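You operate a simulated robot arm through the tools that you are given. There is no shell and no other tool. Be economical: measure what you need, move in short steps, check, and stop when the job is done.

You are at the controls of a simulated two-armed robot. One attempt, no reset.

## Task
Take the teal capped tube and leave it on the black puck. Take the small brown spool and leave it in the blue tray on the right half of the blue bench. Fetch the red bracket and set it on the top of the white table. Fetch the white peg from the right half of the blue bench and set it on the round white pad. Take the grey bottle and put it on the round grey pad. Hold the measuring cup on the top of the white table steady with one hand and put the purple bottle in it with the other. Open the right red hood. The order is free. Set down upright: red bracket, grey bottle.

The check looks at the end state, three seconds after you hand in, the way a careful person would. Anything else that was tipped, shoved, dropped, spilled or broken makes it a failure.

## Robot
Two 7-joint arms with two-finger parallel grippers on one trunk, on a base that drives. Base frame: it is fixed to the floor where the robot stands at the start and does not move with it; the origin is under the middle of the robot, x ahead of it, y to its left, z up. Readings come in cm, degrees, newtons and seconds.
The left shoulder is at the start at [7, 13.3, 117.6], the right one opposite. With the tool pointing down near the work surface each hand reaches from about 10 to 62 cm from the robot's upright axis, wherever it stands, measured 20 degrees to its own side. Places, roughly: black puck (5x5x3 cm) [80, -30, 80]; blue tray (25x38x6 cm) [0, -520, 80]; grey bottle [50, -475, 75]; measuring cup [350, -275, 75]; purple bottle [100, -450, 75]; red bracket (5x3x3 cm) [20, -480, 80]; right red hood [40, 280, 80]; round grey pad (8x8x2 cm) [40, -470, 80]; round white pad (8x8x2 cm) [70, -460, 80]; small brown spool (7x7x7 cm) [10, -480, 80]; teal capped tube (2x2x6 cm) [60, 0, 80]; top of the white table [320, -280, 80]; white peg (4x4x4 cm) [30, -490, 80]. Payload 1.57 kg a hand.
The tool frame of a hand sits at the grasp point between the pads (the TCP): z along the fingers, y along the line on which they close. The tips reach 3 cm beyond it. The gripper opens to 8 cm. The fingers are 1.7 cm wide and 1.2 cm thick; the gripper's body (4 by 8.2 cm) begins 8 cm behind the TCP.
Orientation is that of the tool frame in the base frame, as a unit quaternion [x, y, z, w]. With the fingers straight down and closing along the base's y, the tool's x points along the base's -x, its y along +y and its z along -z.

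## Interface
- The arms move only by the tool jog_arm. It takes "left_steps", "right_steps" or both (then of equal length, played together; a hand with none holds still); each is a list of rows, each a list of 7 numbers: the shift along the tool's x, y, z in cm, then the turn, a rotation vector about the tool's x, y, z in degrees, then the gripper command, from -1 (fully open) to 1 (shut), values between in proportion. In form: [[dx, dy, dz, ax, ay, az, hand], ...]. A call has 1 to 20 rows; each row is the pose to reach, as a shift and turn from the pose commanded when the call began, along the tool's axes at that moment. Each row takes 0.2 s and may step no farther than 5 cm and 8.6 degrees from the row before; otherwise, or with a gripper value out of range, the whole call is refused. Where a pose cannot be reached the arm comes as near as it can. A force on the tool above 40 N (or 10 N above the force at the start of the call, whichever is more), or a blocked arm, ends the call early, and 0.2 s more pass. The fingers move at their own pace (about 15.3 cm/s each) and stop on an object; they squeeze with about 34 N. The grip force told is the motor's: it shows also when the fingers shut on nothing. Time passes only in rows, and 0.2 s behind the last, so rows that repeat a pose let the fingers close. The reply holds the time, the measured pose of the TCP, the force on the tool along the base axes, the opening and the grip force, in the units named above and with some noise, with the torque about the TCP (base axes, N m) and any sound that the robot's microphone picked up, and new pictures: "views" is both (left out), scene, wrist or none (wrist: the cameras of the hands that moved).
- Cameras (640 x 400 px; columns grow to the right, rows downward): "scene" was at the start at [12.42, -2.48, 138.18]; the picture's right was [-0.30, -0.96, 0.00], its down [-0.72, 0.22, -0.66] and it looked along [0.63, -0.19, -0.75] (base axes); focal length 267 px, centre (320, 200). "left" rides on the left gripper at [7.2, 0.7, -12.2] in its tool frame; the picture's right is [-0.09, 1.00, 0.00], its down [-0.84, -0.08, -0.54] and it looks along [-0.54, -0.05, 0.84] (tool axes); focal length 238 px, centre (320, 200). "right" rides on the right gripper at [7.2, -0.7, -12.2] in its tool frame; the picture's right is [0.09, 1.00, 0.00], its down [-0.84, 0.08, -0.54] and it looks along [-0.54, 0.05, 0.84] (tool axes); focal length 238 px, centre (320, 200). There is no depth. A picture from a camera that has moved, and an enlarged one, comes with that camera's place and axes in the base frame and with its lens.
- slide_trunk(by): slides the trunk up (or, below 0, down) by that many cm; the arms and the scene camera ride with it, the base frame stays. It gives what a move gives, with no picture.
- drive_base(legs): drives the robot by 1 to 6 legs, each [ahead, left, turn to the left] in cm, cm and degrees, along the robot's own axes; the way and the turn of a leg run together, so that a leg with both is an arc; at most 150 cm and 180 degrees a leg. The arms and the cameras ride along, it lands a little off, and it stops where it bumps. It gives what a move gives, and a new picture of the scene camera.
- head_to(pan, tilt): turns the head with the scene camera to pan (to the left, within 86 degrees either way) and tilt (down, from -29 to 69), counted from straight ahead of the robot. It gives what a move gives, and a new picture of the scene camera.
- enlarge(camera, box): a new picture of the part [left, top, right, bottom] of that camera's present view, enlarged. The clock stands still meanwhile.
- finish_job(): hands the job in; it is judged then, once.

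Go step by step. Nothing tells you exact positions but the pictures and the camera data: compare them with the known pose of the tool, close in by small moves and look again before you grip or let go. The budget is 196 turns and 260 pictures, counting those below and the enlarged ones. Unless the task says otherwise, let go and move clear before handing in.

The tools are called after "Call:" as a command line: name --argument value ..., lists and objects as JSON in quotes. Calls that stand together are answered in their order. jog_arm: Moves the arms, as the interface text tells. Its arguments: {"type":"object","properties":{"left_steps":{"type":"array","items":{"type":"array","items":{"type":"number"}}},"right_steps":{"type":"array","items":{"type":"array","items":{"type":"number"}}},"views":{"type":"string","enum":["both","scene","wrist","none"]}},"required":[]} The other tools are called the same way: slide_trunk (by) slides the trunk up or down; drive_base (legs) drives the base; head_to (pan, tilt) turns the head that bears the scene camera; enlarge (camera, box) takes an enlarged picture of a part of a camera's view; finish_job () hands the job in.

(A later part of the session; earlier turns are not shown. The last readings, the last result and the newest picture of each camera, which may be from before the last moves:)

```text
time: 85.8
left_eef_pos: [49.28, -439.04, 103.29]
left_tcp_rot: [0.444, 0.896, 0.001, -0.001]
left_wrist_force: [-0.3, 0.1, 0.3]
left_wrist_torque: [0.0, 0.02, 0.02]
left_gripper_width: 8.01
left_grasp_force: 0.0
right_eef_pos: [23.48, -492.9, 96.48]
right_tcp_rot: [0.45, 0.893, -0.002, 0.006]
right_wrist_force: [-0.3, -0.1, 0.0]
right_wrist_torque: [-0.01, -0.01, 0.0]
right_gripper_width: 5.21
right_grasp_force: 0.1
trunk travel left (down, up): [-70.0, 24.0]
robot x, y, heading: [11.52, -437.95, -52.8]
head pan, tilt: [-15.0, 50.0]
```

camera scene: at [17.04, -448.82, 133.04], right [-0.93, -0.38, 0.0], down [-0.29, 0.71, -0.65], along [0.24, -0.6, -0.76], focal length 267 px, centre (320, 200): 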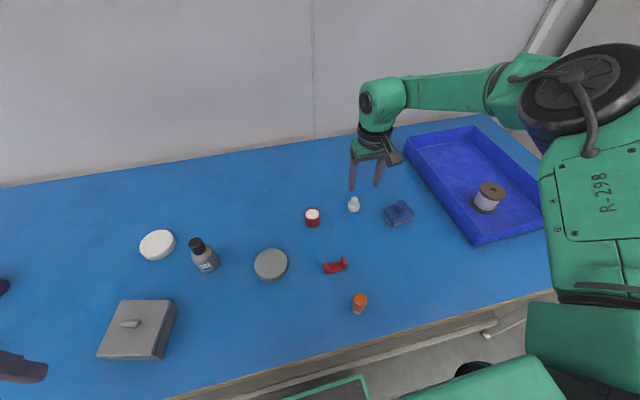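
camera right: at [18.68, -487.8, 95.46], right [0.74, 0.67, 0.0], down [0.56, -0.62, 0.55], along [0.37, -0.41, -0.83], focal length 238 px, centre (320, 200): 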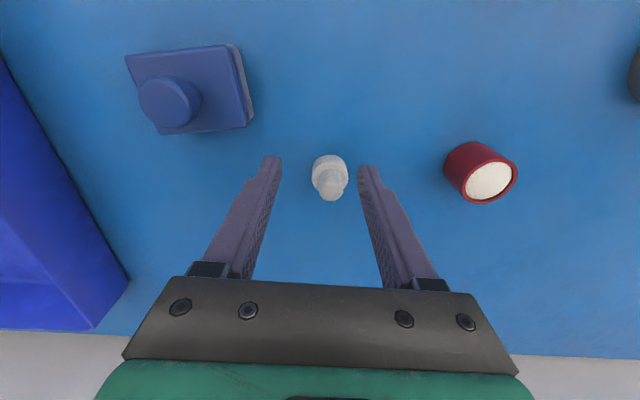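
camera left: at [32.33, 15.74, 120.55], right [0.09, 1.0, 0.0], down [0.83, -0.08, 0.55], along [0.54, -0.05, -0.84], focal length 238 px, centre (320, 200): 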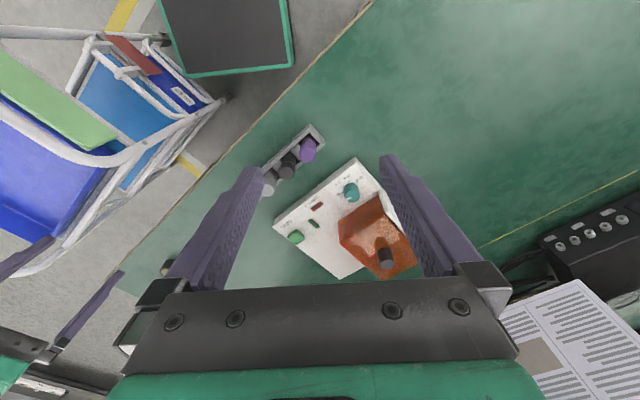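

Call:
slide_trunk --by -10

Call:
jog_arm --right_steps '[[-1.0, 1.2, 0, 0, 0, 0, -0.3], [-1.9, 1.2, 0, 0, 0, 0, -0.3]]' --views "wrist"

```text
time: 87.1
left_eef_pos: [49.36, -438.97, 93.46]
left_tcp_rot: [0.445, 0.896, -0.001, 0.0]
left_wrist_force: [0.8, 0.0, 0.3]
left_wrist_torque: [-0.02, -0.05, -0.02]
left_gripper_width: 7.97
left_grasp_force: 0.1
right_eef_pos: [23.57, -492.87, 86.71]
right_tcp_rot: [0.449, 0.894, -0.002, 0.007]
right_wrist_force: [0.4, -0.2, -0.2]
right_wrist_torque: [-0.01, 0.0, -0.02]
right_gripper_width: 5.22
right_grasp_force: 0.1
trunk travel left (down, up): [-60.0, 34.0]
robot x, y, heading: [11.17, -437.79, -52.8]
head pan, tilt: [-15.0, 50.0]
```

```text
time: 87.7
left_eef_pos: [49.26, -438.94, 93.39]
left_tcp_rot: [0.445, 0.896, 0.0, -0.001]
left_wrist_force: [0.0, 0.4, 0.1]
left_wrist_torque: [-0.01, -0.02, 0.01]
left_gripper_width: 7.98
left_grasp_force: 0.0
right_eef_pos: [25.43, -493.72, 86.43]
right_tcp_rot: [0.449, 0.894, -0.001, 0.007]
right_wrist_force: [-0.8, 0.0, 0.0]
right_wrist_torque: [0.02, 0.0, -0.03]
right_gripper_width: 5.21
right_grasp_force: 0.1
trunk travel left (down, up): [-60.0, 34.0]
robot x, y, heading: [11.64, -438.11, -52.8]
head pan, tilt: [-15.0, 50.0]
camera right: at [20.57, -488.35, 98.46], right [0.74, 0.67, 0.0], down [0.56, -0.62, 0.55], along [0.37, -0.41, -0.83], focal length 238 px, centre (320, 200)
```

right: 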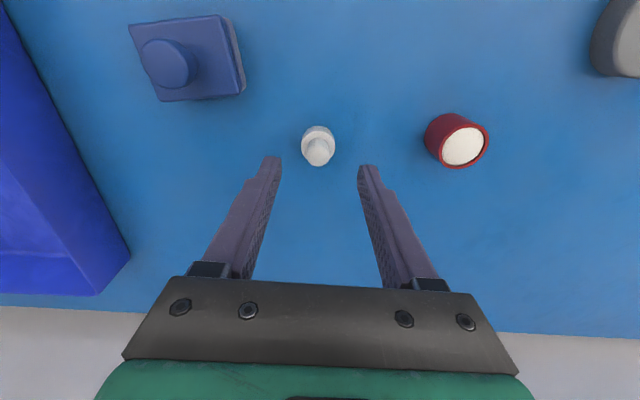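

In reach now. Final alignment and descend to z≈79.

Call:
jog_arm --right_steps '[[-0.8, -0.1, 2, 0, 0, 0, -0.3], [-0.8, -0.1, 5, 0, 0, 0, -0.3], [-0.8, -0.1, 7.3, 0, 0, 0, -0.3], [-0.8, -0.1, 7.3, 0, 0, 0, -0.3]]' --views "wrist"

```text
time: 88.7
left_eef_pos: [49.23, -439.05, 93.23]
left_tcp_rot: [0.445, 0.896, 0.0, 0.0]
left_wrist_force: [-0.1, 0.5, 0.4]
left_wrist_torque: [0.0, 0.0, -0.02]
left_gripper_width: 8.02
left_grasp_force: 0.0
right_eef_pos: [25.99, -494.4, 79.39]
right_tcp_rot: [0.448, 0.894, -0.002, 0.007]
right_wrist_force: [-0.2, -0.1, -0.1]
right_wrist_torque: [0.02, -0.02, 0.0]
right_gripper_width: 5.2
right_grasp_force: 0.1
trunk travel left (down, up): [-60.0, 34.0]
robot x, y, heading: [11.33, -437.82, -52.8]
head pan, tilt: [-15.0, 50.0]
camera right: at [21.05, -489.06, 91.37], right [0.74, 0.67, 0.0], down [0.56, -0.62, 0.55], along [0.37, -0.41, -0.83], focal length 238 px, centre (320, 200)
```

right: 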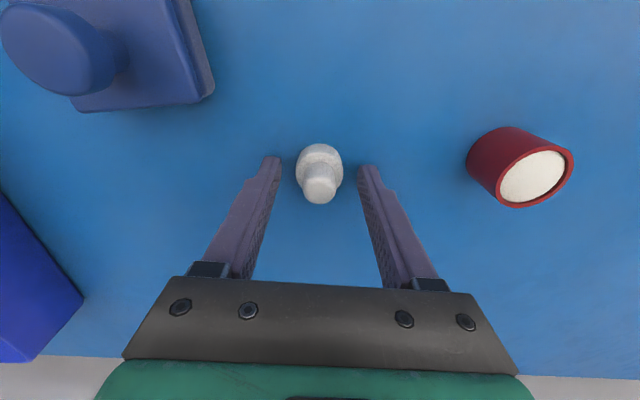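

Call:
jog_arm --right_steps '[[0, 0, 0.4, 0, 0, 0, -0.3], [0, 0, 0.4, 0, 0, 0, 0.2], [0, 0, 0.4, 0, 0, 0, 1], [0, 0, 0.4, 0, 0, 0, 1], [0, 0, -3, 0, 0, 0, 1], [0, 0, -7, 0, 0, 0, 1], [0, 0, -10, 0, 0, 0, 1]]' --views "wrist"

```text
time: 90.3
left_eef_pos: [49.22, -439.03, 93.31]
left_tcp_rot: [0.444, 0.896, 0.0, 0.0]
left_wrist_force: [-0.5, 1.1, 0.0]
left_wrist_torque: [0.0, 0.02, -0.03]
left_gripper_width: 7.96
left_grasp_force: 0.1
right_eef_pos: [25.91, -494.4, 89.38]
right_tcp_rot: [0.449, 0.894, -0.001, 0.006]
right_wrist_force: [-0.1, -0.7, -1.5]
right_wrist_torque: [0.0, -0.01, -0.03]
right_gripper_width: 3.08
right_grasp_force: 34.0
trunk travel left (down, up): [-60.0, 34.0]
robot x, y, heading: [11.5, -437.57, -53.3]
head pan, tilt: [-15.0, 50.0]
camera right: at [20.96, -488.88, 101.37], right [0.74, 0.67, 0.0], down [0.56, -0.62, 0.55], along [0.37, -0.41, -0.83], focal length 238 px, centre (320, 200)
```

right: 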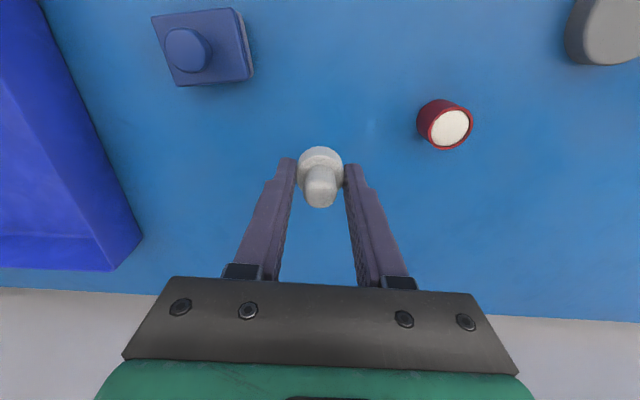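

Peg held. Raise it and drive 45 cm left, to bring the white pad in front of the right hand.

Call:
jog_arm --right_steps '[[0, 0, -4, 0, 0, 0, 1], [0, 0, -8, 0, 0, 0, 1]]' --views "none"

Call:
drive_base --legs '[[0, 45, 0]]'

```text
time: 90.9
left_eef_pos: [49.29, -439.02, 93.33]
left_tcp_rot: [0.445, 0.896, 0.001, -0.001]
left_wrist_force: [0.1, 0.7, 0.2]
left_wrist_torque: [-0.01, -0.02, -0.06]
left_gripper_width: 8.0
left_grasp_force: 0.0
right_eef_pos: [25.85, -494.22, 97.25]
right_tcp_rot: [0.449, 0.893, -0.003, 0.005]
right_wrist_force: [0.7, -0.2, -0.2]
right_wrist_torque: [0.02, -0.04, 0.02]
right_gripper_width: 3.08
right_grasp_force: 33.9
trunk travel left (down, up): [-60.0, 34.0]
robot x, y, heading: [11.55, -438.09, -52.7]
head pan, tilt: [-15.0, 50.0]
```

```text
time: 93.7
left_eef_pos: [85.02, -412.53, 93.41]
left_tcp_rot: [0.448, 0.894, 0.001, -0.001]
left_wrist_force: [0.5, -0.2, 0.1]
left_wrist_torque: [-0.05, 0.0, 0.02]
left_gripper_width: 8.02
left_grasp_force: 0.2
right_eef_pos: [61.18, -467.27, 97.11]
right_tcp_rot: [0.452, 0.892, -0.001, 0.007]
right_wrist_force: [1.0, 0.1, -0.1]
right_wrist_torque: [0.01, -0.02, 0.01]
right_gripper_width: 3.08
right_grasp_force: 33.7
trunk travel left (down, up): [-60.0, 34.0]
robot x, y, heading: [47.45, -411.37, -53.2]
head pan, tilt: [-15.0, 50.0]
camera scene: at [52.97, -422.4, 122.99], right [-0.93, -0.37, 0.0], down [-0.28, 0.71, -0.64], along [0.24, -0.6, -0.77], focal length 267 px, centre (320, 200)
```

scene: 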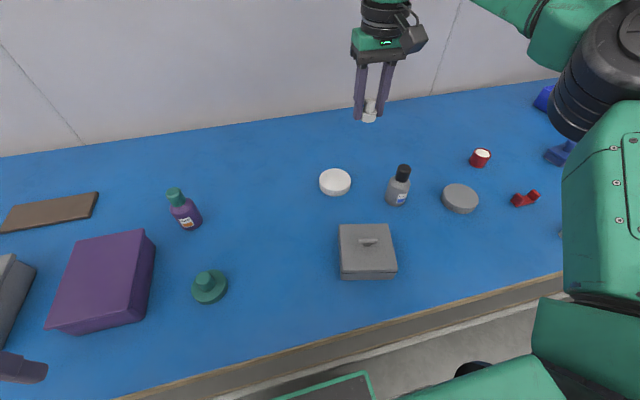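

White pad ≈[65.9,-465]. Move above it and lower to z≈88 for a look.

Call:
jog_arm --right_steps '[[-0.5, 2.6, 0, 0, 0, 0, 1], [-0.9, 5.1, 2, 0, 0, 0, 1], [-0.9, 5.1, 6, 0, 0, 0, 1], [-0.9, 5.1, 9, 0, 0, 0, 1], [-0.9, 5.1, 9, 0, 0, 0, 1]]'

```text
time: 94.8
left_eef_pos: [85.04, -412.31, 93.37]
left_tcp_rot: [0.448, 0.894, 0.0, 0.0]
left_wrist_force: [-0.2, -0.3, -0.7]
left_wrist_torque: [0.01, -0.03, 0.0]
left_gripper_width: 7.97
left_grasp_force: 0.1
right_eef_pos: [64.79, -464.69, 88.17]
right_tcp_rot: [0.453, 0.892, -0.002, 0.007]
right_wrist_force: [-0.2, 0.5, -1.2]
right_wrist_torque: [0.02, -0.01, -0.03]
right_gripper_width: 3.1
right_grasp_force: 34.2
right hand out of reach, approached as far as the arm can: row 1, 2, 3, 4, 5
trunk travel left (down, up): [-60.0, 34.0]
robot x, y, heading: [47.62, -410.9, -53.4]
head pan, tilt: [-15.0, 50.0]
camera scene: at [52.97, -422.36, 122.99], right [-0.93, -0.37, 0.0], down [-0.28, 0.71, -0.64], along [0.24, -0.6, -0.77], focal length 267 px, centre (320, 200)
camera right: at [59.96, -459.19, 100.11], right [0.75, 0.66, 0.0], down [0.55, -0.62, 0.55], along [0.37, -0.41, -0.83], focal length 238 px, centre (320, 200)
```

scene: 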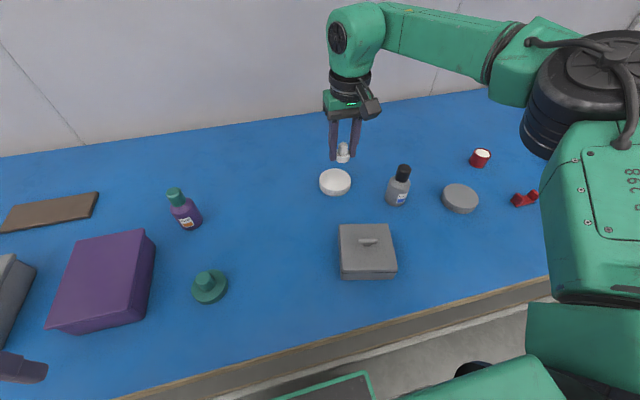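
right: 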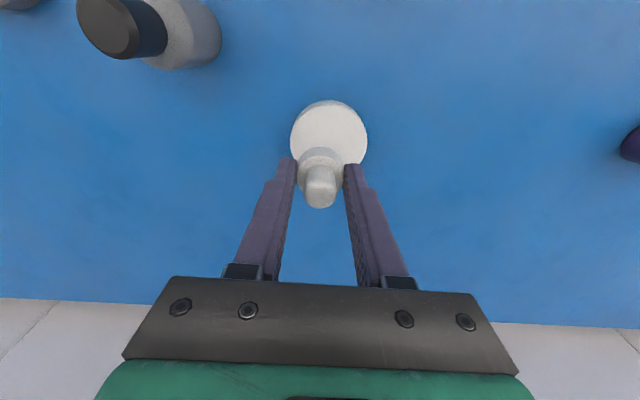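

Just short; nudge the base 4 cm left, then align.

Call:
drive_base --legs '[[1, 5, 0]]'

Call:
jog_arm --right_steps '[[0, -2, 0, 0, 0, 0, 1], [0, -4, 1, 0, 0, 0, 1]]' --views "wrist"

```text
time: 95.8
left_eef_pos: [89.62, -410.15, 93.44]
left_tcp_rot: [0.448, 0.894, 0.001, 0.0]
left_wrist_force: [-0.1, -0.1, -0.4]
left_wrist_torque: [0.0, -0.04, 0.0]
left_gripper_width: 8.0
left_grasp_force: 0.0
right_eef_pos: [69.39, -462.45, 88.22]
right_tcp_rot: [0.452, 0.892, -0.001, 0.008]
right_wrist_force: [-0.4, 0.4, -0.6]
right_wrist_torque: [0.01, -0.02, 0.0]
right_gripper_width: 3.08
right_grasp_force: 33.7
trunk travel left (down, up): [-60.0, 34.0]
robot x, y, heading: [51.99, -408.55, -53.5]
head pan, tilt: [-15.0, 50.0]
camera scene: at [57.55, -420.22, 122.99], right [-0.93, -0.37, 0.0], down [-0.28, 0.71, -0.64], along [0.24, -0.6, -0.77], focal length 267 px, centre (320, 200)
```

scene: 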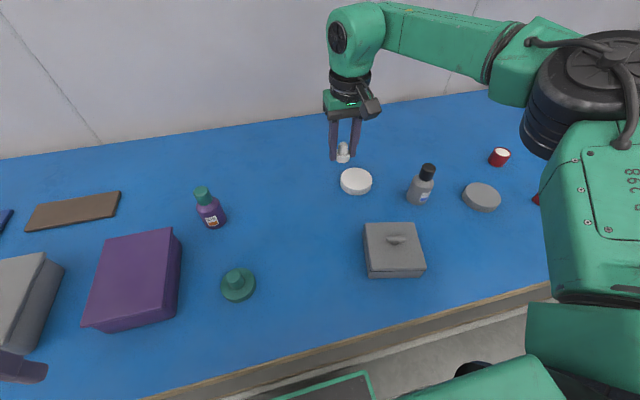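

```text
time: 96.4
left_eef_pos: [89.71, -410.28, 93.25]
left_tcp_rot: [0.448, 0.894, 0.0, -0.001]
left_wrist_force: [0.3, -0.7, 0.1]
left_wrist_torque: [-0.01, -0.01, -0.01]
left_gripper_width: 8.0
left_grasp_force: 0.0
right_eef_pos: [66.17, -464.83, 87.02]
right_tcp_rot: [0.453, 0.892, -0.002, 0.007]
right_wrist_force: [0.2, -0.3, -1.0]
right_wrist_torque: [0.04, 0.01, 0.03]
right_gripper_width: 3.09
right_grasp_force: 34.7
trunk travel left (down, up): [-60.0, 34.0]
robot x, y, heading: [51.73, -408.59, -53.0]
head pan, tilt: [-15.0, 50.0]
camera right: at [61.29, -459.38, 99.0], right [0.75, 0.66, 0.0], down [0.55, -0.62, 0.55], along [0.37, -0.41, -0.83], focal length 238 px, centre (320, 200)
```

right: 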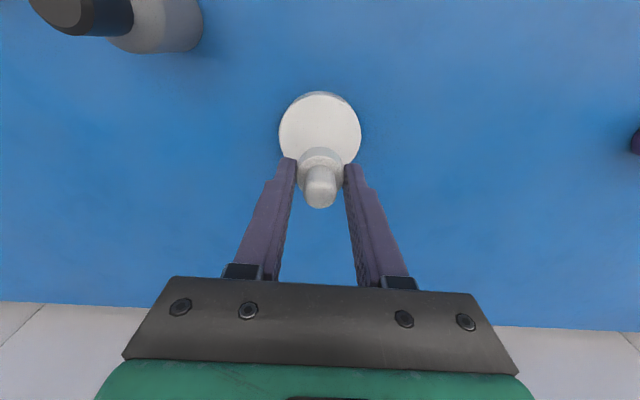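

Centred laterally; shift 0.4 and lower toward the pad.

Call:
jog_arm --right_steps '[[0.45, 0, 3, 0, 0, 0, 1], [0.45, 0, 4.8, 0, 0, 0, 1], [0.45, 0, 5.4, 0, 0, 0, 1], [0.45, 0, 5.7, 0, 0, 0, 1], [0.45, 0, 6, 0, 0, 0, 1]]' --views "wrist"

```text
time: 97.6
left_eef_pos: [89.65, -410.26, 93.36]
left_tcp_rot: [0.448, 0.894, 0.001, 0.0]
left_wrist_force: [-0.1, 0.0, -0.1]
left_wrist_torque: [0.01, -0.01, 0.02]
left_gripper_width: 8.0
left_grasp_force: 0.0
right_eef_pos: [66.05, -464.58, 81.07]
right_tcp_rot: [0.452, 0.892, -0.001, 0.007]
right_wrist_force: [-0.4, -1.1, 3.5]
right_wrist_torque: [-0.06, -0.01, -0.03]
right_gripper_width: 3.11
right_grasp_force: 34.5
trunk travel left (down, up): [-60.0, 34.0]
robot x, y, heading: [51.58, -409.04, -53.3]
head pan, tilt: [-15.0, 50.0]
camera right: at [61.19, -459.08, 93.02], right [0.75, 0.66, 0.0], down [0.55, -0.62, 0.56], along [0.37, -0.42, -0.83], focal length 238 px, centre (320, 200)
```

right: 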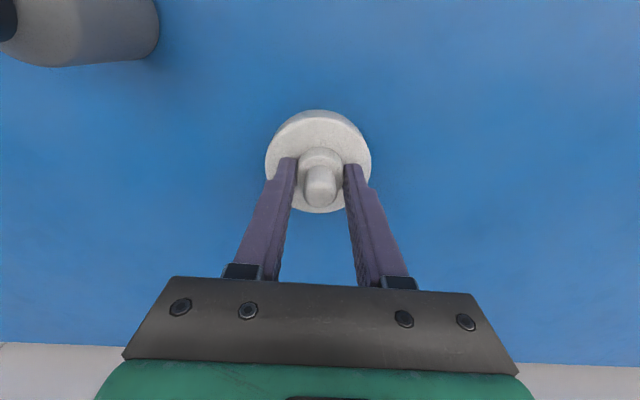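

Light contact (3.5 N) at z=81.1, centred on the pad. Release and rise.

Call:
jog_arm --right_steps '[[0, 0, 0, 0, 0, 0, 0.6], [0, 0, 0, 0, 0, 0, 0.1], [0, 0, 0, 0, 0, 0, -0.2], [0, 0, -4, 0, 0, 0, -0.2], [0, 0, -8, 0, 0, 0, -0.2], [0, 0, -12, 0, 0, 0, -0.2]]'

```text
time: 99.0
left_eef_pos: [89.55, -410.12, 93.3]
left_tcp_rot: [0.447, 0.894, 0.0, 0.0]
left_wrist_force: [-0.1, 0.6, 0.0]
left_wrist_torque: [0.0, 0.0, 0.0]
left_gripper_width: 7.99
left_grasp_force: 0.0
right_eef_pos: [65.92, -464.2, 92.84]
right_tcp_rot: [0.451, 0.892, -0.001, 0.007]
right_wrist_force: [-0.1, -0.2, -0.1]
right_wrist_torque: [-0.01, 0.02, -0.01]
right_gripper_width: 4.78
right_grasp_force: 0.2
trunk travel left (down, up): [-60.0, 34.0]
robot x, y, heading: [51.77, -409.14, -53.3]
head pan, tilt: [-15.0, 50.0]
camera scene: at [57.58, -420.1, 122.99], right [-0.93, -0.37, 0.0], down [-0.28, 0.71, -0.64], along [0.24, -0.6, -0.77], focal length 267 px, centre (320, 200)
camera right: at [61.11, -458.83, 104.94], right [0.75, 0.66, 0.0], down [0.55, -0.62, 0.55], along [0.37, -0.41, -0.83], focal length 238 px, centre (320, 200)
```

scene: 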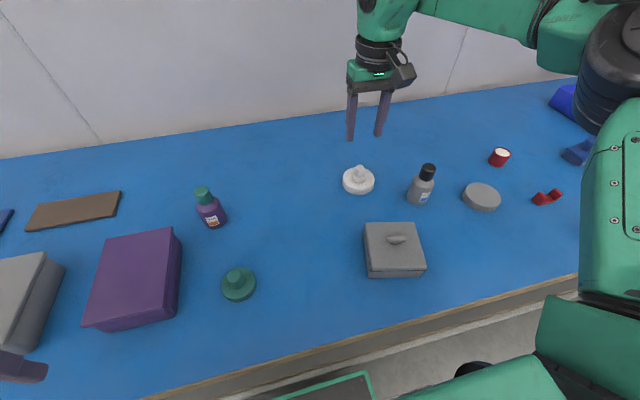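
right: 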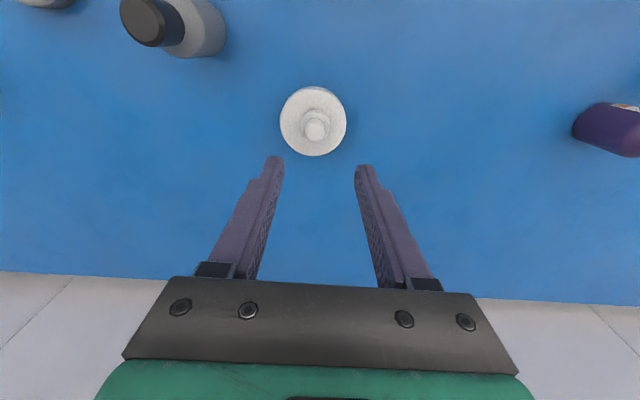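

Peg is on the white pad. Grey bottle ≈[51.4,-466], ~10 cm tall; grey pad ≈[38.4,-470.2]. Shift base right 12 cm for both.

Call:
drive_base --legs '[[0, -12, 0]]'

Call:
jog_arm --right_steps '[[3.6, -0.4, -1, 0, 0, 0, -0.7], [7.2, -0.7, -1, 0, 0, 0, -0.9], [7.2, -0.7, -1, 0, 0, 0, -0.9]]' --views "wrist"

```text
time: 100.2
left_eef_pos: [79.98, -417.36, 93.26]
left_tcp_rot: [0.449, 0.894, 0.0, 0.0]
left_wrist_force: [0.4, 0.3, -0.8]
left_wrist_torque: [0.01, 0.06, 0.02]
left_gripper_width: 8.01
left_grasp_force: 0.1
right_eef_pos: [56.37, -471.56, 92.88]
right_tcp_rot: [0.453, 0.892, -0.002, 0.007]
right_wrist_force: [-0.4, -0.1, 0.3]
right_wrist_torque: [0.0, 0.0, 0.0]
right_gripper_width: 4.81
right_grasp_force: 0.0
trunk travel left (down, up): [-60.0, 34.0]
robot x, y, heading: [42.03, -415.9, -53.2]
head pan, tilt: [-15.0, 50.0]
camera scene: at [47.99, -427.32, 122.99], right [-0.93, -0.37, 0.0], down [-0.28, 0.71, -0.64], along [0.24, -0.6, -0.77], focal length 267 px, centre (320, 200)
```

scene: 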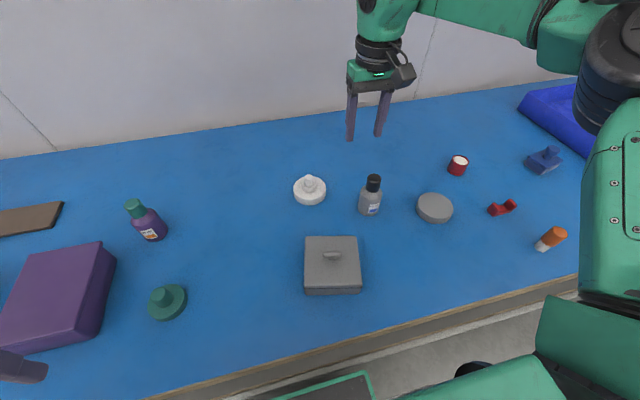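

```text
time: 101.0
left_eef_pos: [80.13, -417.43, 93.31]
left_tcp_rot: [0.448, 0.894, 0.001, 0.0]
left_wrist_force: [0.3, 1.0, 0.6]
left_wrist_torque: [-0.02, 0.04, -0.04]
left_gripper_width: 8.03
left_grasp_force: 0.1
right_eef_pos: [51.66, -466.26, 93.57]
right_tcp_rot: [0.453, 0.892, -0.002, 0.007]
right_wrist_force: [0.0, 0.4, 0.2]
right_wrist_torque: [-0.01, 0.03, -0.04]
right_gripper_width: 7.6
right_grasp_force: 0.0
trunk travel left (down, up): [-60.0, 34.0]
robot x, y, heading: [42.04, -416.1, -53.1]
head pan, tilt: [-15.0, 50.0]
camera right: at [46.63, -460.71, 105.6], right [0.75, 0.66, 0.0], down [0.55, -0.63, 0.55], along [0.37, -0.41, -0.83], focal length 238 px, centre (320, 200)
```

right: 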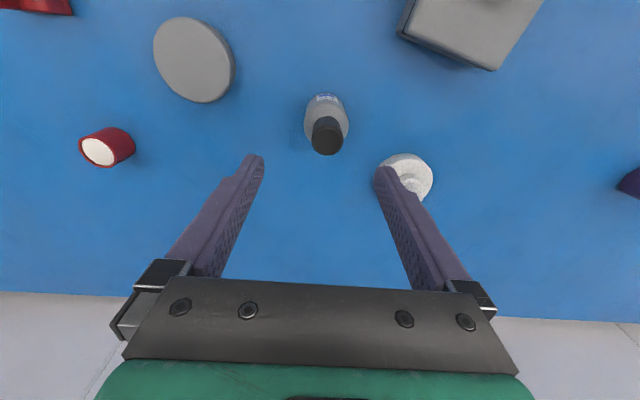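

Bottle ≈[51.8,-465.6]. Align and descend straddling it.

Call:
jog_arm --right_steps '[[0.4, 0.5, 2, 0, 0, 0, -0.8], [0.4, 0.5, 6, 0, 0, 0, -0.8], [0.4, 0.5, 9, 0, 0, 0, -0.8], [0.4, 0.5, 9, 0, 0, 0, -0.8]]' --views "wrist"

```text
time: 102.0
left_eef_pos: [79.91, -417.38, 93.27]
left_tcp_rot: [0.449, 0.893, 0.001, 0.0]
left_wrist_force: [-0.2, 0.2, -0.1]
left_wrist_torque: [0.0, -0.02, 0.02]
left_gripper_width: 8.01
left_grasp_force: 0.0
right_eef_pos: [51.67, -465.58, 84.69]
right_tcp_rot: [0.453, 0.892, -0.001, 0.008]
right_wrist_force: [0.0, -0.1, 0.9]
right_wrist_torque: [0.01, -0.01, 0.01]
right_gripper_width: 7.22
right_grasp_force: 0.1
trunk travel left (down, up): [-60.0, 34.0]
robot x, y, heading: [42.26, -415.87, -53.1]
head pan, tilt: [-15.0, 50.0]
camera right: at [46.87, -460.16, 96.65], right [0.75, 0.66, 0.0], down [0.55, -0.62, 0.55], along [0.37, -0.41, -0.83], focal length 238 px, centre (320, 200)
```

right: 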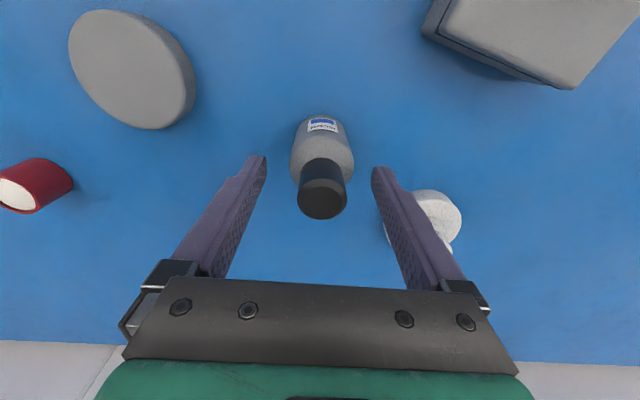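

Call:
jog_arm --right_steps '[[-0.3, 0, 3, 0, 0, 0, -0.8], [-0.3, 0, 5.2, 0, 0, 0, -0.8], [-0.3, 0, 5.2, 0, 0, 0, -0.8], [-0.3, 0, 5.2, 0, 0, 0, 0], [-0.3, 0, 5.2, 0, 0, 0, 1], [-0.3, 0, 5.2, 0, 0, 0, 1]]' --views "wrist"

```text
time: 103.4
left_eef_pos: [79.94, -417.51, 93.31]
left_tcp_rot: [0.449, 0.894, 0.0, -0.001]
left_wrist_force: [-1.4, -0.5, -0.5]
left_wrist_torque: [-0.02, 0.04, -0.03]
left_gripper_width: 8.02
left_grasp_force: 0.2
right_eef_pos: [52.08, -465.8, 79.51]
right_tcp_rot: [0.453, 0.892, -0.001, 0.007]
right_wrist_force: [-0.1, -0.5, -0.1]
right_wrist_torque: [-0.03, 0.02, 0.03]
right_gripper_width: 4.5
right_grasp_force: 34.7
trunk travel left (down, up): [-60.0, 34.0]
robot x, y, heading: [42.05, -416.34, -53.3]
head pan, tilt: [-15.0, 50.0]
camera right: at [47.16, -460.34, 91.51], right [0.75, 0.66, 0.0], down [0.55, -0.62, 0.55], along [0.37, -0.41, -0.83], focal length 238 px, centre (320, 200)
```

right: 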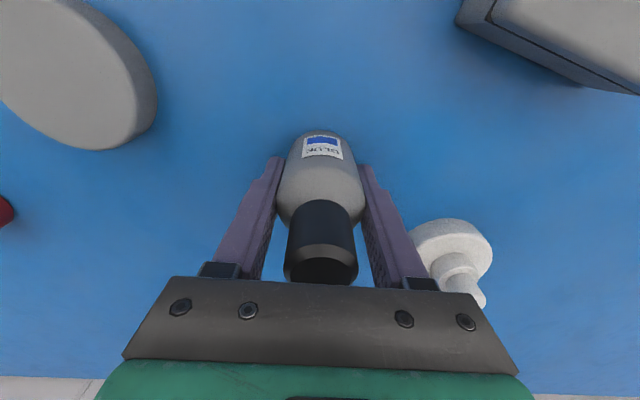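

Gripped (4.5 cm). Lift and carry over the grey pad at ≈[38.2,-470.5].

Call:
jog_arm --right_steps '[[0, 0, -3, 0, 0, 0, 1], [0, 0, -7, 0, 0, 0, 1], [1.1, -3.5, -8, 0, 0, 0, 1], [2.2, -7, -8, 0, 0, 0, 1], [3.2, -10.5, -8, 0, 0, 0, 1], [4.3, -14, -8, 0, 0, 0, 1], [4.3, -14, -8, 0, 0, 0, 1]]'

```text
time: 105.0
left_eef_pos: [80.13, -417.43, 93.31]
left_tcp_rot: [0.448, 0.894, 0.001, -0.001]
left_wrist_force: [-0.7, 0.2, 0.1]
left_wrist_torque: [0.05, 0.01, -0.01]
left_gripper_width: 8.01
left_grasp_force: 0.0
right_eef_pos: [37.92, -470.56, 87.53]
right_tcp_rot: [0.453, 0.892, -0.002, 0.007]
right_wrist_force: [0.2, 0.1, -0.3]
right_wrist_torque: [-0.01, -0.02, -0.03]
right_gripper_width: 4.51
right_grasp_force: 33.8
trunk travel left (down, up): [-60.0, 34.0]
robot x, y, heading: [41.93, -415.97, -53.3]
head pan, tilt: [-15.0, 50.0]
camera scene: at [48.05, -427.35, 122.98], right [-0.93, -0.37, 0.0], down [-0.28, 0.71, -0.64], along [0.24, -0.6, -0.77], focal length 267 px, centre (320, 200)
camera right: at [33.18, -465.1, 99.45], right [0.75, 0.66, 0.0], down [0.55, -0.62, 0.55], along [0.37, -0.41, -0.83], focal length 238 px, centre (320, 200)
```

scene: 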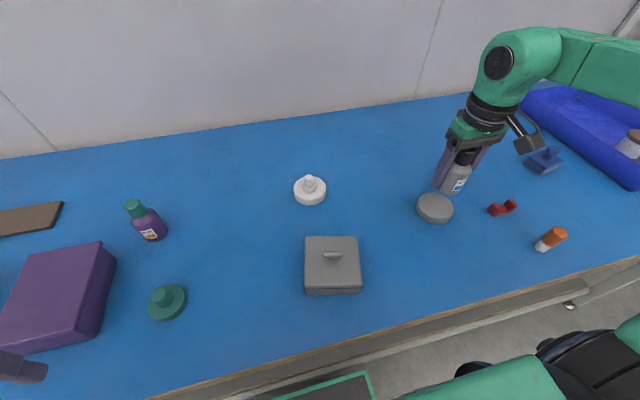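
right: 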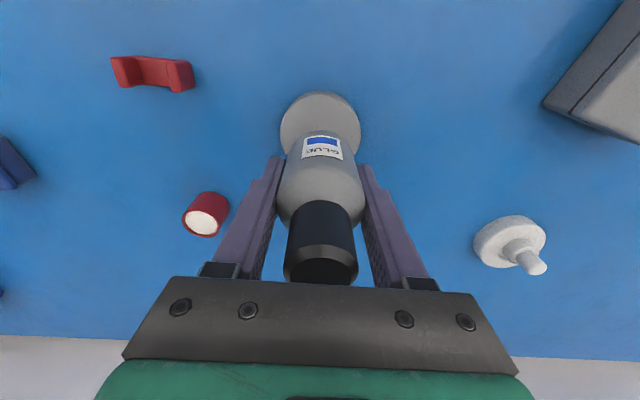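

Over the pad centre. Lower to contact.

Call:
jog_arm --right_steps '[[0.1, 0, 3, 0, 0, 0, 1], [0.1, 0, 5, 0, 0, 0, 1], [0.1, 0, 5.5, 0, 0, 0, 1], [0.1, 0, 5.8, 0, 0, 0, 1], [0.1, 0, 6.1, 0, 0, 0, 1]]' --views "wrist"

```text
time: 106.2
left_eef_pos: [80.04, -417.31, 93.25]
left_tcp_rot: [0.448, 0.894, 0.0, 0.0]
left_wrist_force: [-0.7, 0.2, 0.1]
left_wrist_torque: [0.01, 0.0, -0.01]
left_gripper_width: 8.0
left_grasp_force: 0.1
right_eef_pos: [38.12, -470.58, 81.42]
right_tcp_rot: [0.452, 0.892, -0.002, 0.009]
right_wrist_force: [-0.7, -2.2, 7.5]
right_wrist_torque: [-0.02, 0.2, -0.01]
right_gripper_width: 4.52
right_grasp_force: 34.0
trunk travel left (down, up): [-60.0, 34.0]
robot x, y, heading: [42.17, -416.0, -53.0]
head pan, tilt: [-15.0, 50.0]
camera right: at [33.29, -465.05, 93.46], right [0.75, 0.66, 0.0], down [0.55, -0.62, 0.56], along [0.37, -0.42, -0.83], focal length 238 px, centre (320, 200)
```

right: 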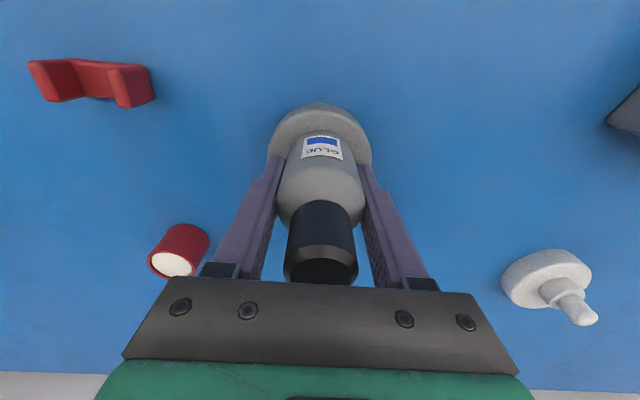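

Contact (7.5 N), bottle upright and centred. Release and rise.

Call:
jog_arm --right_steps '[[0, 0, -0.1, 0, 0, 0, 0.2], [0, 0, -0.1, 0, 0, 0, -0.4], [0, 0, -0.1, 0, 0, 0, -0.8], [0, 0, -4, 0, 0, 0, -0.8], [0, 0, -8, 0, 0, 0, -0.8], [0, 0, -12, 0, 0, 0, -0.8]]'

```text
time: 107.6
left_eef_pos: [80.01, -417.36, 93.25]
left_tcp_rot: [0.449, 0.894, -0.001, 0.0]
left_wrist_force: [-0.6, -0.6, -0.3]
left_wrist_torque: [0.02, -0.01, 0.0]
left_gripper_width: 8.01
left_grasp_force: 0.2
right_eef_pos: [38.18, -470.45, 93.57]
right_tcp_rot: [0.452, 0.892, -0.002, 0.006]
right_wrist_force: [0.1, 0.4, 0.8]
right_wrist_torque: [-0.03, -0.01, 0.02]
right_gripper_width: 7.17
right_grasp_force: 0.0
trunk travel left (down, up): [-60.0, 34.0]
robot x, y, heading: [42.1, -416.01, -53.6]
head pan, tilt: [-15.0, 50.0]
camera scene: at [47.97, -427.31, 122.99], right [-0.93, -0.37, 0.0], down [-0.28, 0.71, -0.64], along [0.24, -0.6, -0.77], focal length 267 px, centre (320, 200)
camera right: at [33.21, -464.9, 105.53], right [0.75, 0.66, 0.0], down [0.55, -0.62, 0.55], along [0.37, -0.41, -0.83], focal length 238 px, centre (320, 200)
```

scene: 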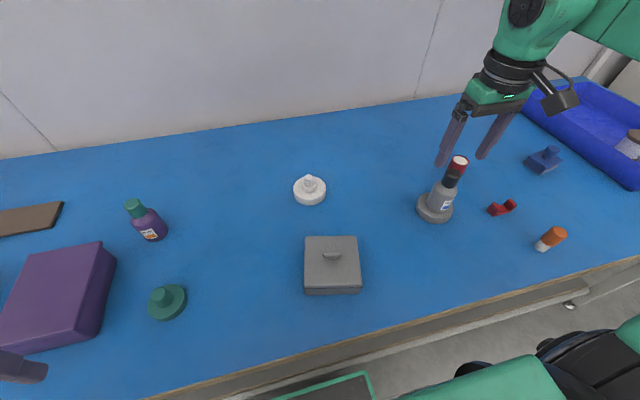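
right: 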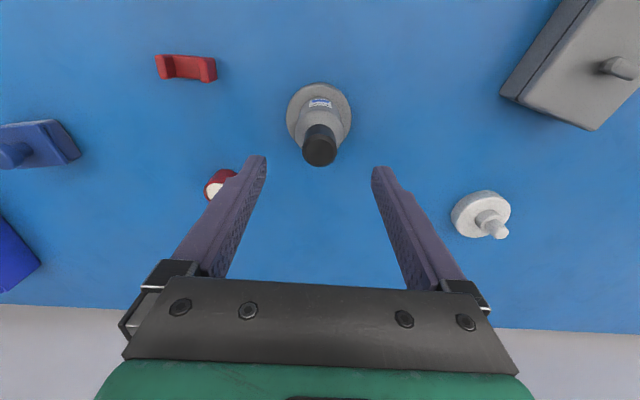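

Grey bottle stands on its pad. The purple bottle (≈[91.4,-442]) is within left-hand reach right here, so I take it now: move the left hand above it (and raise the right a little).

Call:
jog_arm --left_steps '[[-4.4, -0.9, -0.5, 0, 0, 0, -0.9], [-8.8, -1.8, -1, 0, 0, 0, -0.9], [-13.2, -2.7, -1.5, 0, 0, 0, -0.9], [-17.6, -3.6, -1.5, 0, 0, 0, -0.9], [-22, -4.5, -1.5, 0, 0, 0, -0.9], [-26.5, -5.5, -1.5, 0, 0, 0, -0.9], [-26.5, -5.5, -1.5, 0, 0, 0, -0.9]]' --right_steps '[[0, 0, -1, 0, 0, 0, -0.8], [0, 0, -2, 0, 0, 0, -0.8], [0, 0, -3, 0, 0, 0, -0.8], [0, 0, -4, 0, 0, 0, -0.8], [0, 0, -4, 0, 0, 0, -0.8], [0, 0, -4, 0, 0, 0, -0.8], [0, 0, -4, 0, 0, 0, -0.8]]'

```text
time: 109.2
left_eef_pos: [91.37, -441.81, 94.81]
left_tcp_rot: [0.449, 0.894, 0.0, -0.001]
left_wrist_force: [-0.3, -0.2, 0.9]
left_wrist_torque: [-0.01, -0.01, 0.01]
left_gripper_width: 7.6
left_grasp_force: 0.1
right_eef_pos: [37.87, -470.43, 97.33]
right_tcp_rot: [0.453, 0.892, -0.002, 0.007]
right_wrist_force: [-0.6, -0.2, 0.6]
right_wrist_torque: [-0.02, -0.02, 0.02]
right_gripper_width: 7.21
right_grasp_force: 0.2
trunk travel left (down, up): [-60.0, 34.0]
robot x, y, heading: [42.04, -416.01, -53.3]
head pan, tilt: [-15.0, 50.0]
camera scene: at [47.96, -427.25, 123.0], right [-0.93, -0.37, 0.0], down [-0.28, 0.71, -0.64], along [0.24, -0.6, -0.77], focal length 267 px, centre (320, 200)
camera right: at [33.06, -464.85, 109.46], right [0.75, 0.66, 0.0], down [0.55, -0.62, 0.55], along [0.37, -0.41, -0.83], focal length 238 px, centre (320, 200)
camera left: at [87.68, -435.75, 106.98], right [0.85, 0.52, 0.0], down [0.44, -0.72, 0.54], along [0.28, -0.46, -0.84], focal length 238 px, centre (320, 200)
```

scene: 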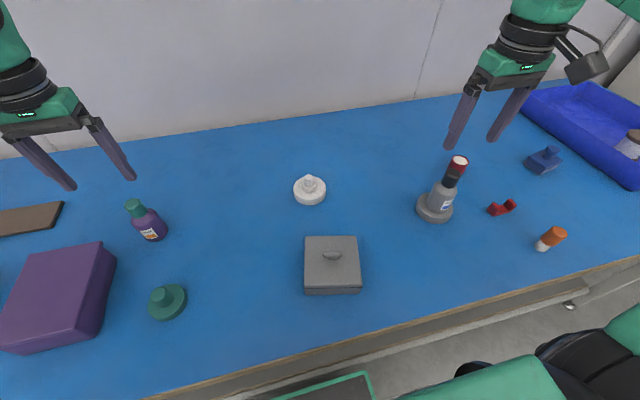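
right: 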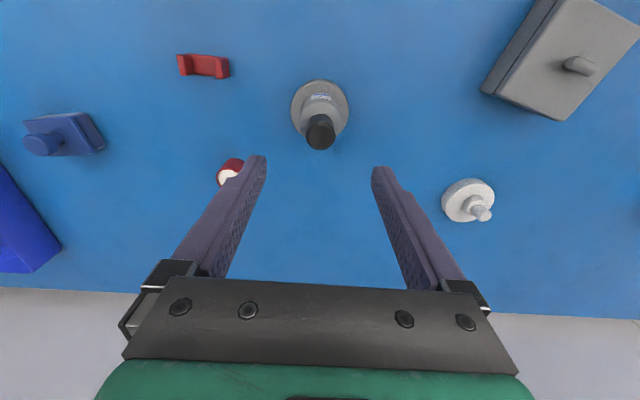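
left: 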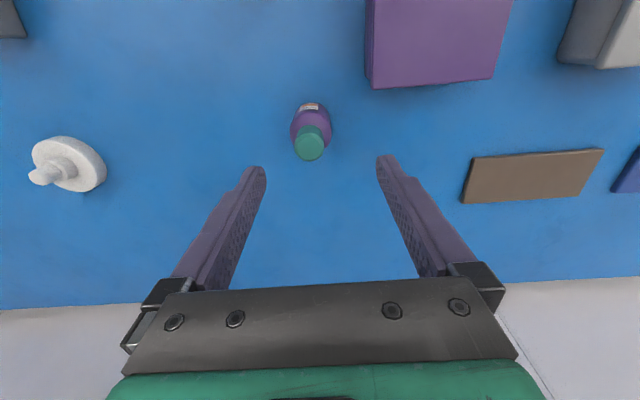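

Purple bottle ≈[90.7,-442.7]. I'll grip it high on the cap so it can later go into the cup. Align and descend partway.

Call:
jog_arm --left_steps '[[-0.3, -1, 3, 0, 0, 0, -0.5], [-0.3, -1, 6, 0, 0, 0, -0.5], [-0.3, -1, 6, 0, 0, 0, -0.5]]' --views "wrist"

```text
time: 110.0
left_eef_pos: [90.76, -442.73, 89.02]
left_tcp_rot: [0.449, 0.894, 0.0, -0.001]
left_wrist_force: [-0.2, 0.3, 0.3]
left_wrist_torque: [0.02, 0.05, 0.01]
left_gripper_width: 6.01
left_grasp_force: 0.0
right_eef_pos: [37.84, -470.57, 97.47]
right_tcp_rot: [0.452, 0.892, -0.001, 0.007]
right_wrist_force: [0.8, 0.5, 0.1]
right_wrist_torque: [-0.03, -0.01, -0.01]
right_gripper_width: 7.19
right_grasp_force: 0.0
trunk travel left (down, up): [-60.0, 34.0]
robot x, y, heading: [42.51, -415.95, -53.5]
head pan, tilt: [-15.0, 50.0]
camera left: at [86.96, -436.72, 101.05], right [0.85, 0.52, 0.0], down [0.44, -0.72, 0.54], along [0.28, -0.46, -0.84], focal length 238 px, centre (320, 200)
```

left: 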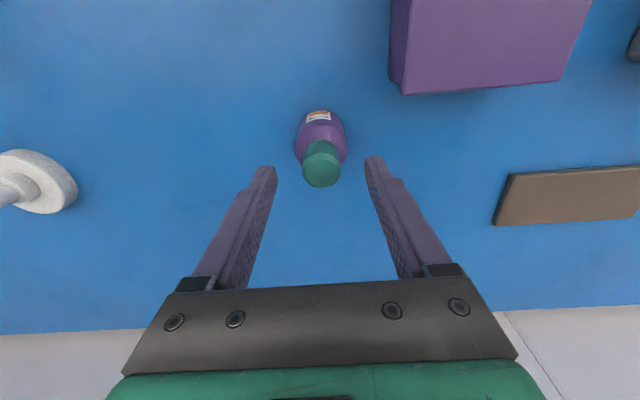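

Call:
jog_arm --left_steps '[[-0.4, 0, 2.5, 0, 0, 0, -0.4], [-0.5, 0, 4.6, 0, 0, 0, -0.4], [-0.5, 0, 4.6, 0, 0, 0, -0.4]]' --views "wrist"

Call:
enlarge --camera "scene" --box '[50, 120, 250, 270]'

```text
time: 110.8
left_eef_pos: [91.34, -443.08, 84.22]
left_tcp_rot: [0.448, 0.894, 0.0, -0.001]
left_wrist_force: [-0.8, 0.1, 0.0]
left_wrist_torque: [0.04, 0.02, 0.0]
left_gripper_width: 5.6
left_grasp_force: 0.2
right_eef_pos: [37.78, -470.41, 97.43]
right_tcp_rot: [0.452, 0.892, -0.002, 0.008]
right_wrist_force: [-0.1, 0.2, -0.3]
right_wrist_torque: [0.0, 0.0, 0.01]
right_gripper_width: 7.19
right_grasp_force: 0.1
trunk travel left (down, up): [-60.0, 34.0]
robot x, y, heading: [42.42, -416.14, -53.6]
head pan, tilt: [-15.0, 50.0]
camera left: at [87.45, -437.04, 96.39], right [0.85, 0.52, 0.0], down [0.44, -0.72, 0.54], along [0.28, -0.46, -0.84], focal length 238 px, centre (320, 200)
```

left: 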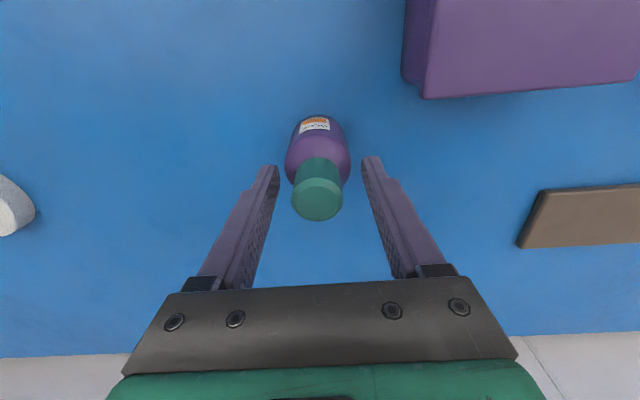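

```text
2.67 times, centred on (150, 195) of scene
camera zoom: at [47.94, -427.36, 122.99], right [-0.93, -0.37, 0.0], down [-0.28, 0.71, -0.64], along [0.24, -0.6, -0.77], focal length 712 px, centre (773, 213)
```

zoom: 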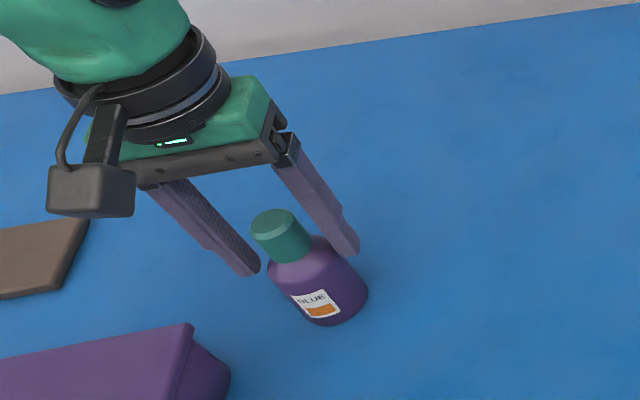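

Call:
jog_arm --left_steps '[[-0.1, -0.1, -0.6, 0, 0, 0, -0.4], [-0.1, -0.1, -0.6, 0, 0, 0, 0.2], [-0.1, -0.1, -0.6, 0, 0, 0, 1], [-0.1, -0.1, -0.6, 0, 0, 0, 1], [-0.1, -0.1, -0.6, 0, 0, 0, 1]]' --views "wrist"

```text
time: 112.0
left_eef_pos: [91.29, -443.4, 84.85]
left_tcp_rot: [0.448, 0.894, 0.001, -0.002]
left_wrist_force: [0.3, 0.2, 0.2]
left_wrist_torque: [0.01, 0.03, 0.01]
left_gripper_width: 4.46
left_grasp_force: 33.9
right_eef_pos: [37.89, -470.35, 97.49]
right_tcp_rot: [0.452, 0.892, -0.001, 0.007]
right_wrist_force: [0.1, 0.2, -0.5]
right_wrist_torque: [-0.01, -0.01, 0.02]
right_gripper_width: 7.19
right_grasp_force: 0.0
trunk travel left (down, up): [-60.0, 34.0]
robot x, y, heading: [41.53, -415.69, -53.4]
head pan, tilt: [-15.0, 50.0]
camera left: at [87.37, -437.21, 96.96], right [0.85, 0.52, 0.0], down [0.44, -0.72, 0.54], along [0.28, -0.46, -0.84], focal length 238 px, centre (320, 200)
```

left: 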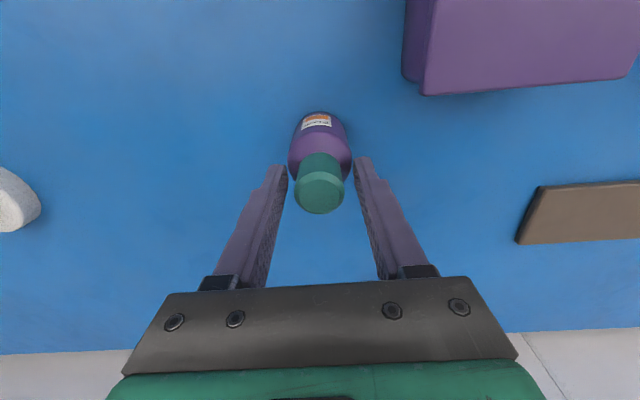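

It caught the bottle's shoulder edge, so the bottle is a bit taller than thought. I reopen, go 1.3 cm higher and close on the cap.

Call:
jog_arm --left_steps '[[0, 0, 0, 0, 0, 0, 0], [0, 0, 0, 0, 0, 0, -0.4], [0, 0, -1.3, 0, 0, 0, -0.4], [0, 0, -1.3, 0, 0, 0, 0.3], [0, 0, -1.3, 0, 0, 0, 1], [0, 0, -1.3, 0, 0, 0, 1], [0, 0, -1.3, 0, 0, 0, 1]]' --views "wrist"

Call:
enlarge --camera "scene" --box '[50, 120, 250, 270]'

```text
time: 113.6
left_eef_pos: [91.07, -443.3, 86.13]
left_tcp_rot: [0.449, 0.894, 0.0, -0.001]
left_wrist_force: [-0.4, 0.2, -0.7]
left_wrist_torque: [-0.02, -0.01, -0.01]
left_gripper_width: 2.62
left_grasp_force: 34.0
right_eef_pos: [37.89, -470.44, 97.28]
right_tcp_rot: [0.453, 0.892, -0.002, 0.007]
right_wrist_force: [-0.1, 0.8, -0.6]
right_wrist_torque: [0.02, 0.03, -0.03]
right_gripper_width: 7.21
right_grasp_force: 0.0
trunk travel left (down, up): [-60.0, 34.0]
robot x, y, heading: [42.03, -416.17, -53.2]
head pan, tilt: [-15.0, 50.0]
heard: snap
camera left: at [87.33, -437.26, 98.29], right [0.85, 0.52, 0.0], down [0.44, -0.72, 0.54], along [0.28, -0.46, -0.84], focal length 238 px, centre (320, 200)
```

left: 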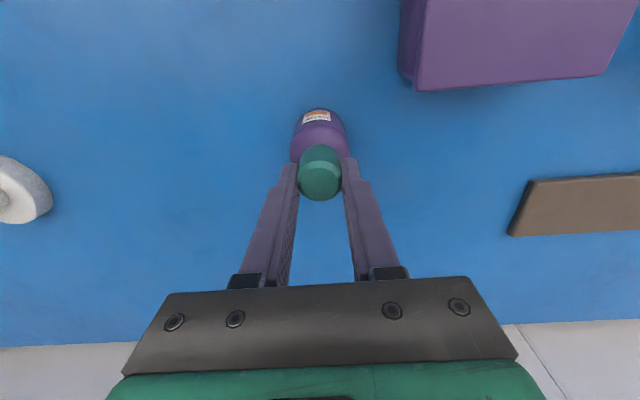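

```text
2.67 times, centred on (150, 195) of scene
camera zoom: at [47.94, -427.36, 122.99], right [-0.93, -0.37, 0.0], down [-0.28, 0.71, -0.64], along [0.24, -0.6, -0.77], focal length 712 px, centre (773, 213)
```

zoom: 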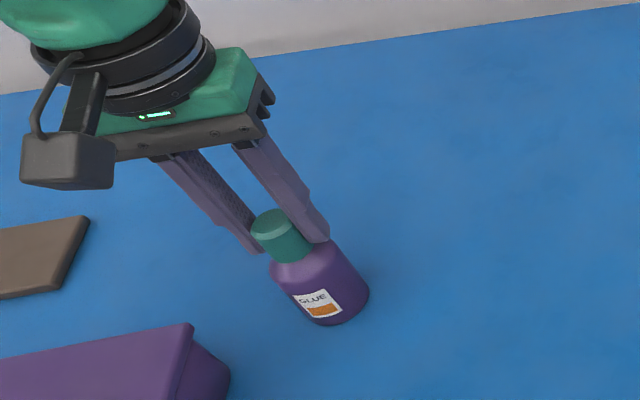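

A "snap" was heard; I'll test whether the bottle follows with a 1 cm lift.

Call:
jog_arm --left_steps '[[0, 0, -0.5, 0, 0, 0, 1], [0, 0, -1.2, 0, 0, 0, 1]]' --views "wrist"

Call:
enlarge --camera "scene" --box '[90, 160, 210, 250]'

```text
time: 114.2
left_eef_pos: [90.99, -443.28, 87.38]
left_tcp_rot: [0.448, 0.894, 0.001, 0.0]
left_wrist_force: [-0.4, -0.6, -0.2]
left_wrist_torque: [-0.04, -0.01, -0.02]
left_gripper_width: 2.62
left_grasp_force: 33.9
right_eef_pos: [37.96, -470.45, 97.45]
right_tcp_rot: [0.452, 0.892, -0.002, 0.007]
right_wrist_force: [-0.2, 0.0, -0.9]
right_wrist_torque: [0.02, 0.03, 0.01]
right_gripper_width: 7.22
right_grasp_force: 0.1
trunk travel left (down, up): [-60.0, 34.0]
robot x, y, heading: [42.01, -416.22, -53.4]
head pan, tilt: [-15.0, 50.0]
camera left: at [87.24, -437.18, 99.48], right [0.85, 0.52, 0.0], down [0.44, -0.72, 0.54], along [0.28, -0.46, -0.84], focal length 238 px, centre (320, 200)
```

left: 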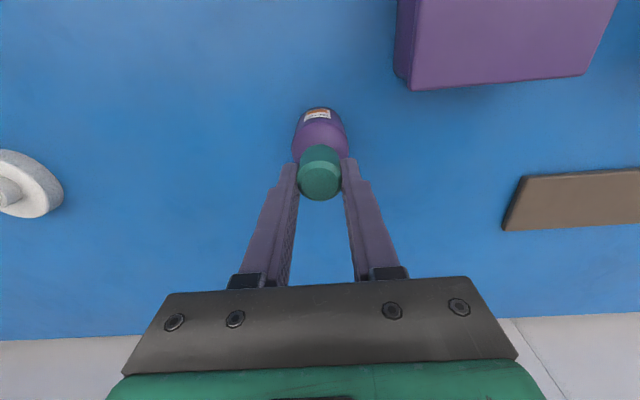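

```text
4.44 times, centred on (150, 205) of scene
camera zoom: at [47.94, -427.36, 122.99], right [-0.93, -0.37, 0.0], down [-0.28, 0.71, -0.64], along [0.24, -0.6, -0.77], focal length 1186 px, centre (1076, 178)
```

zoom: 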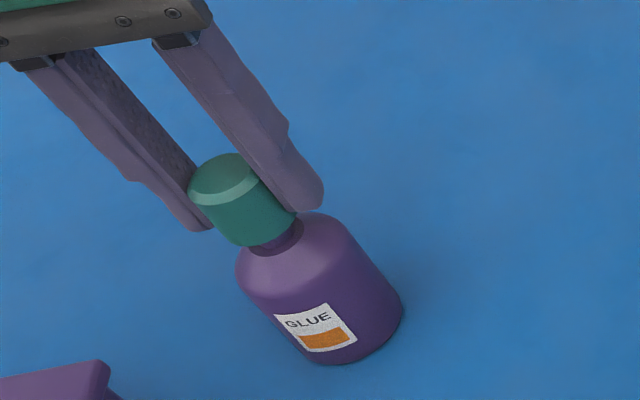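

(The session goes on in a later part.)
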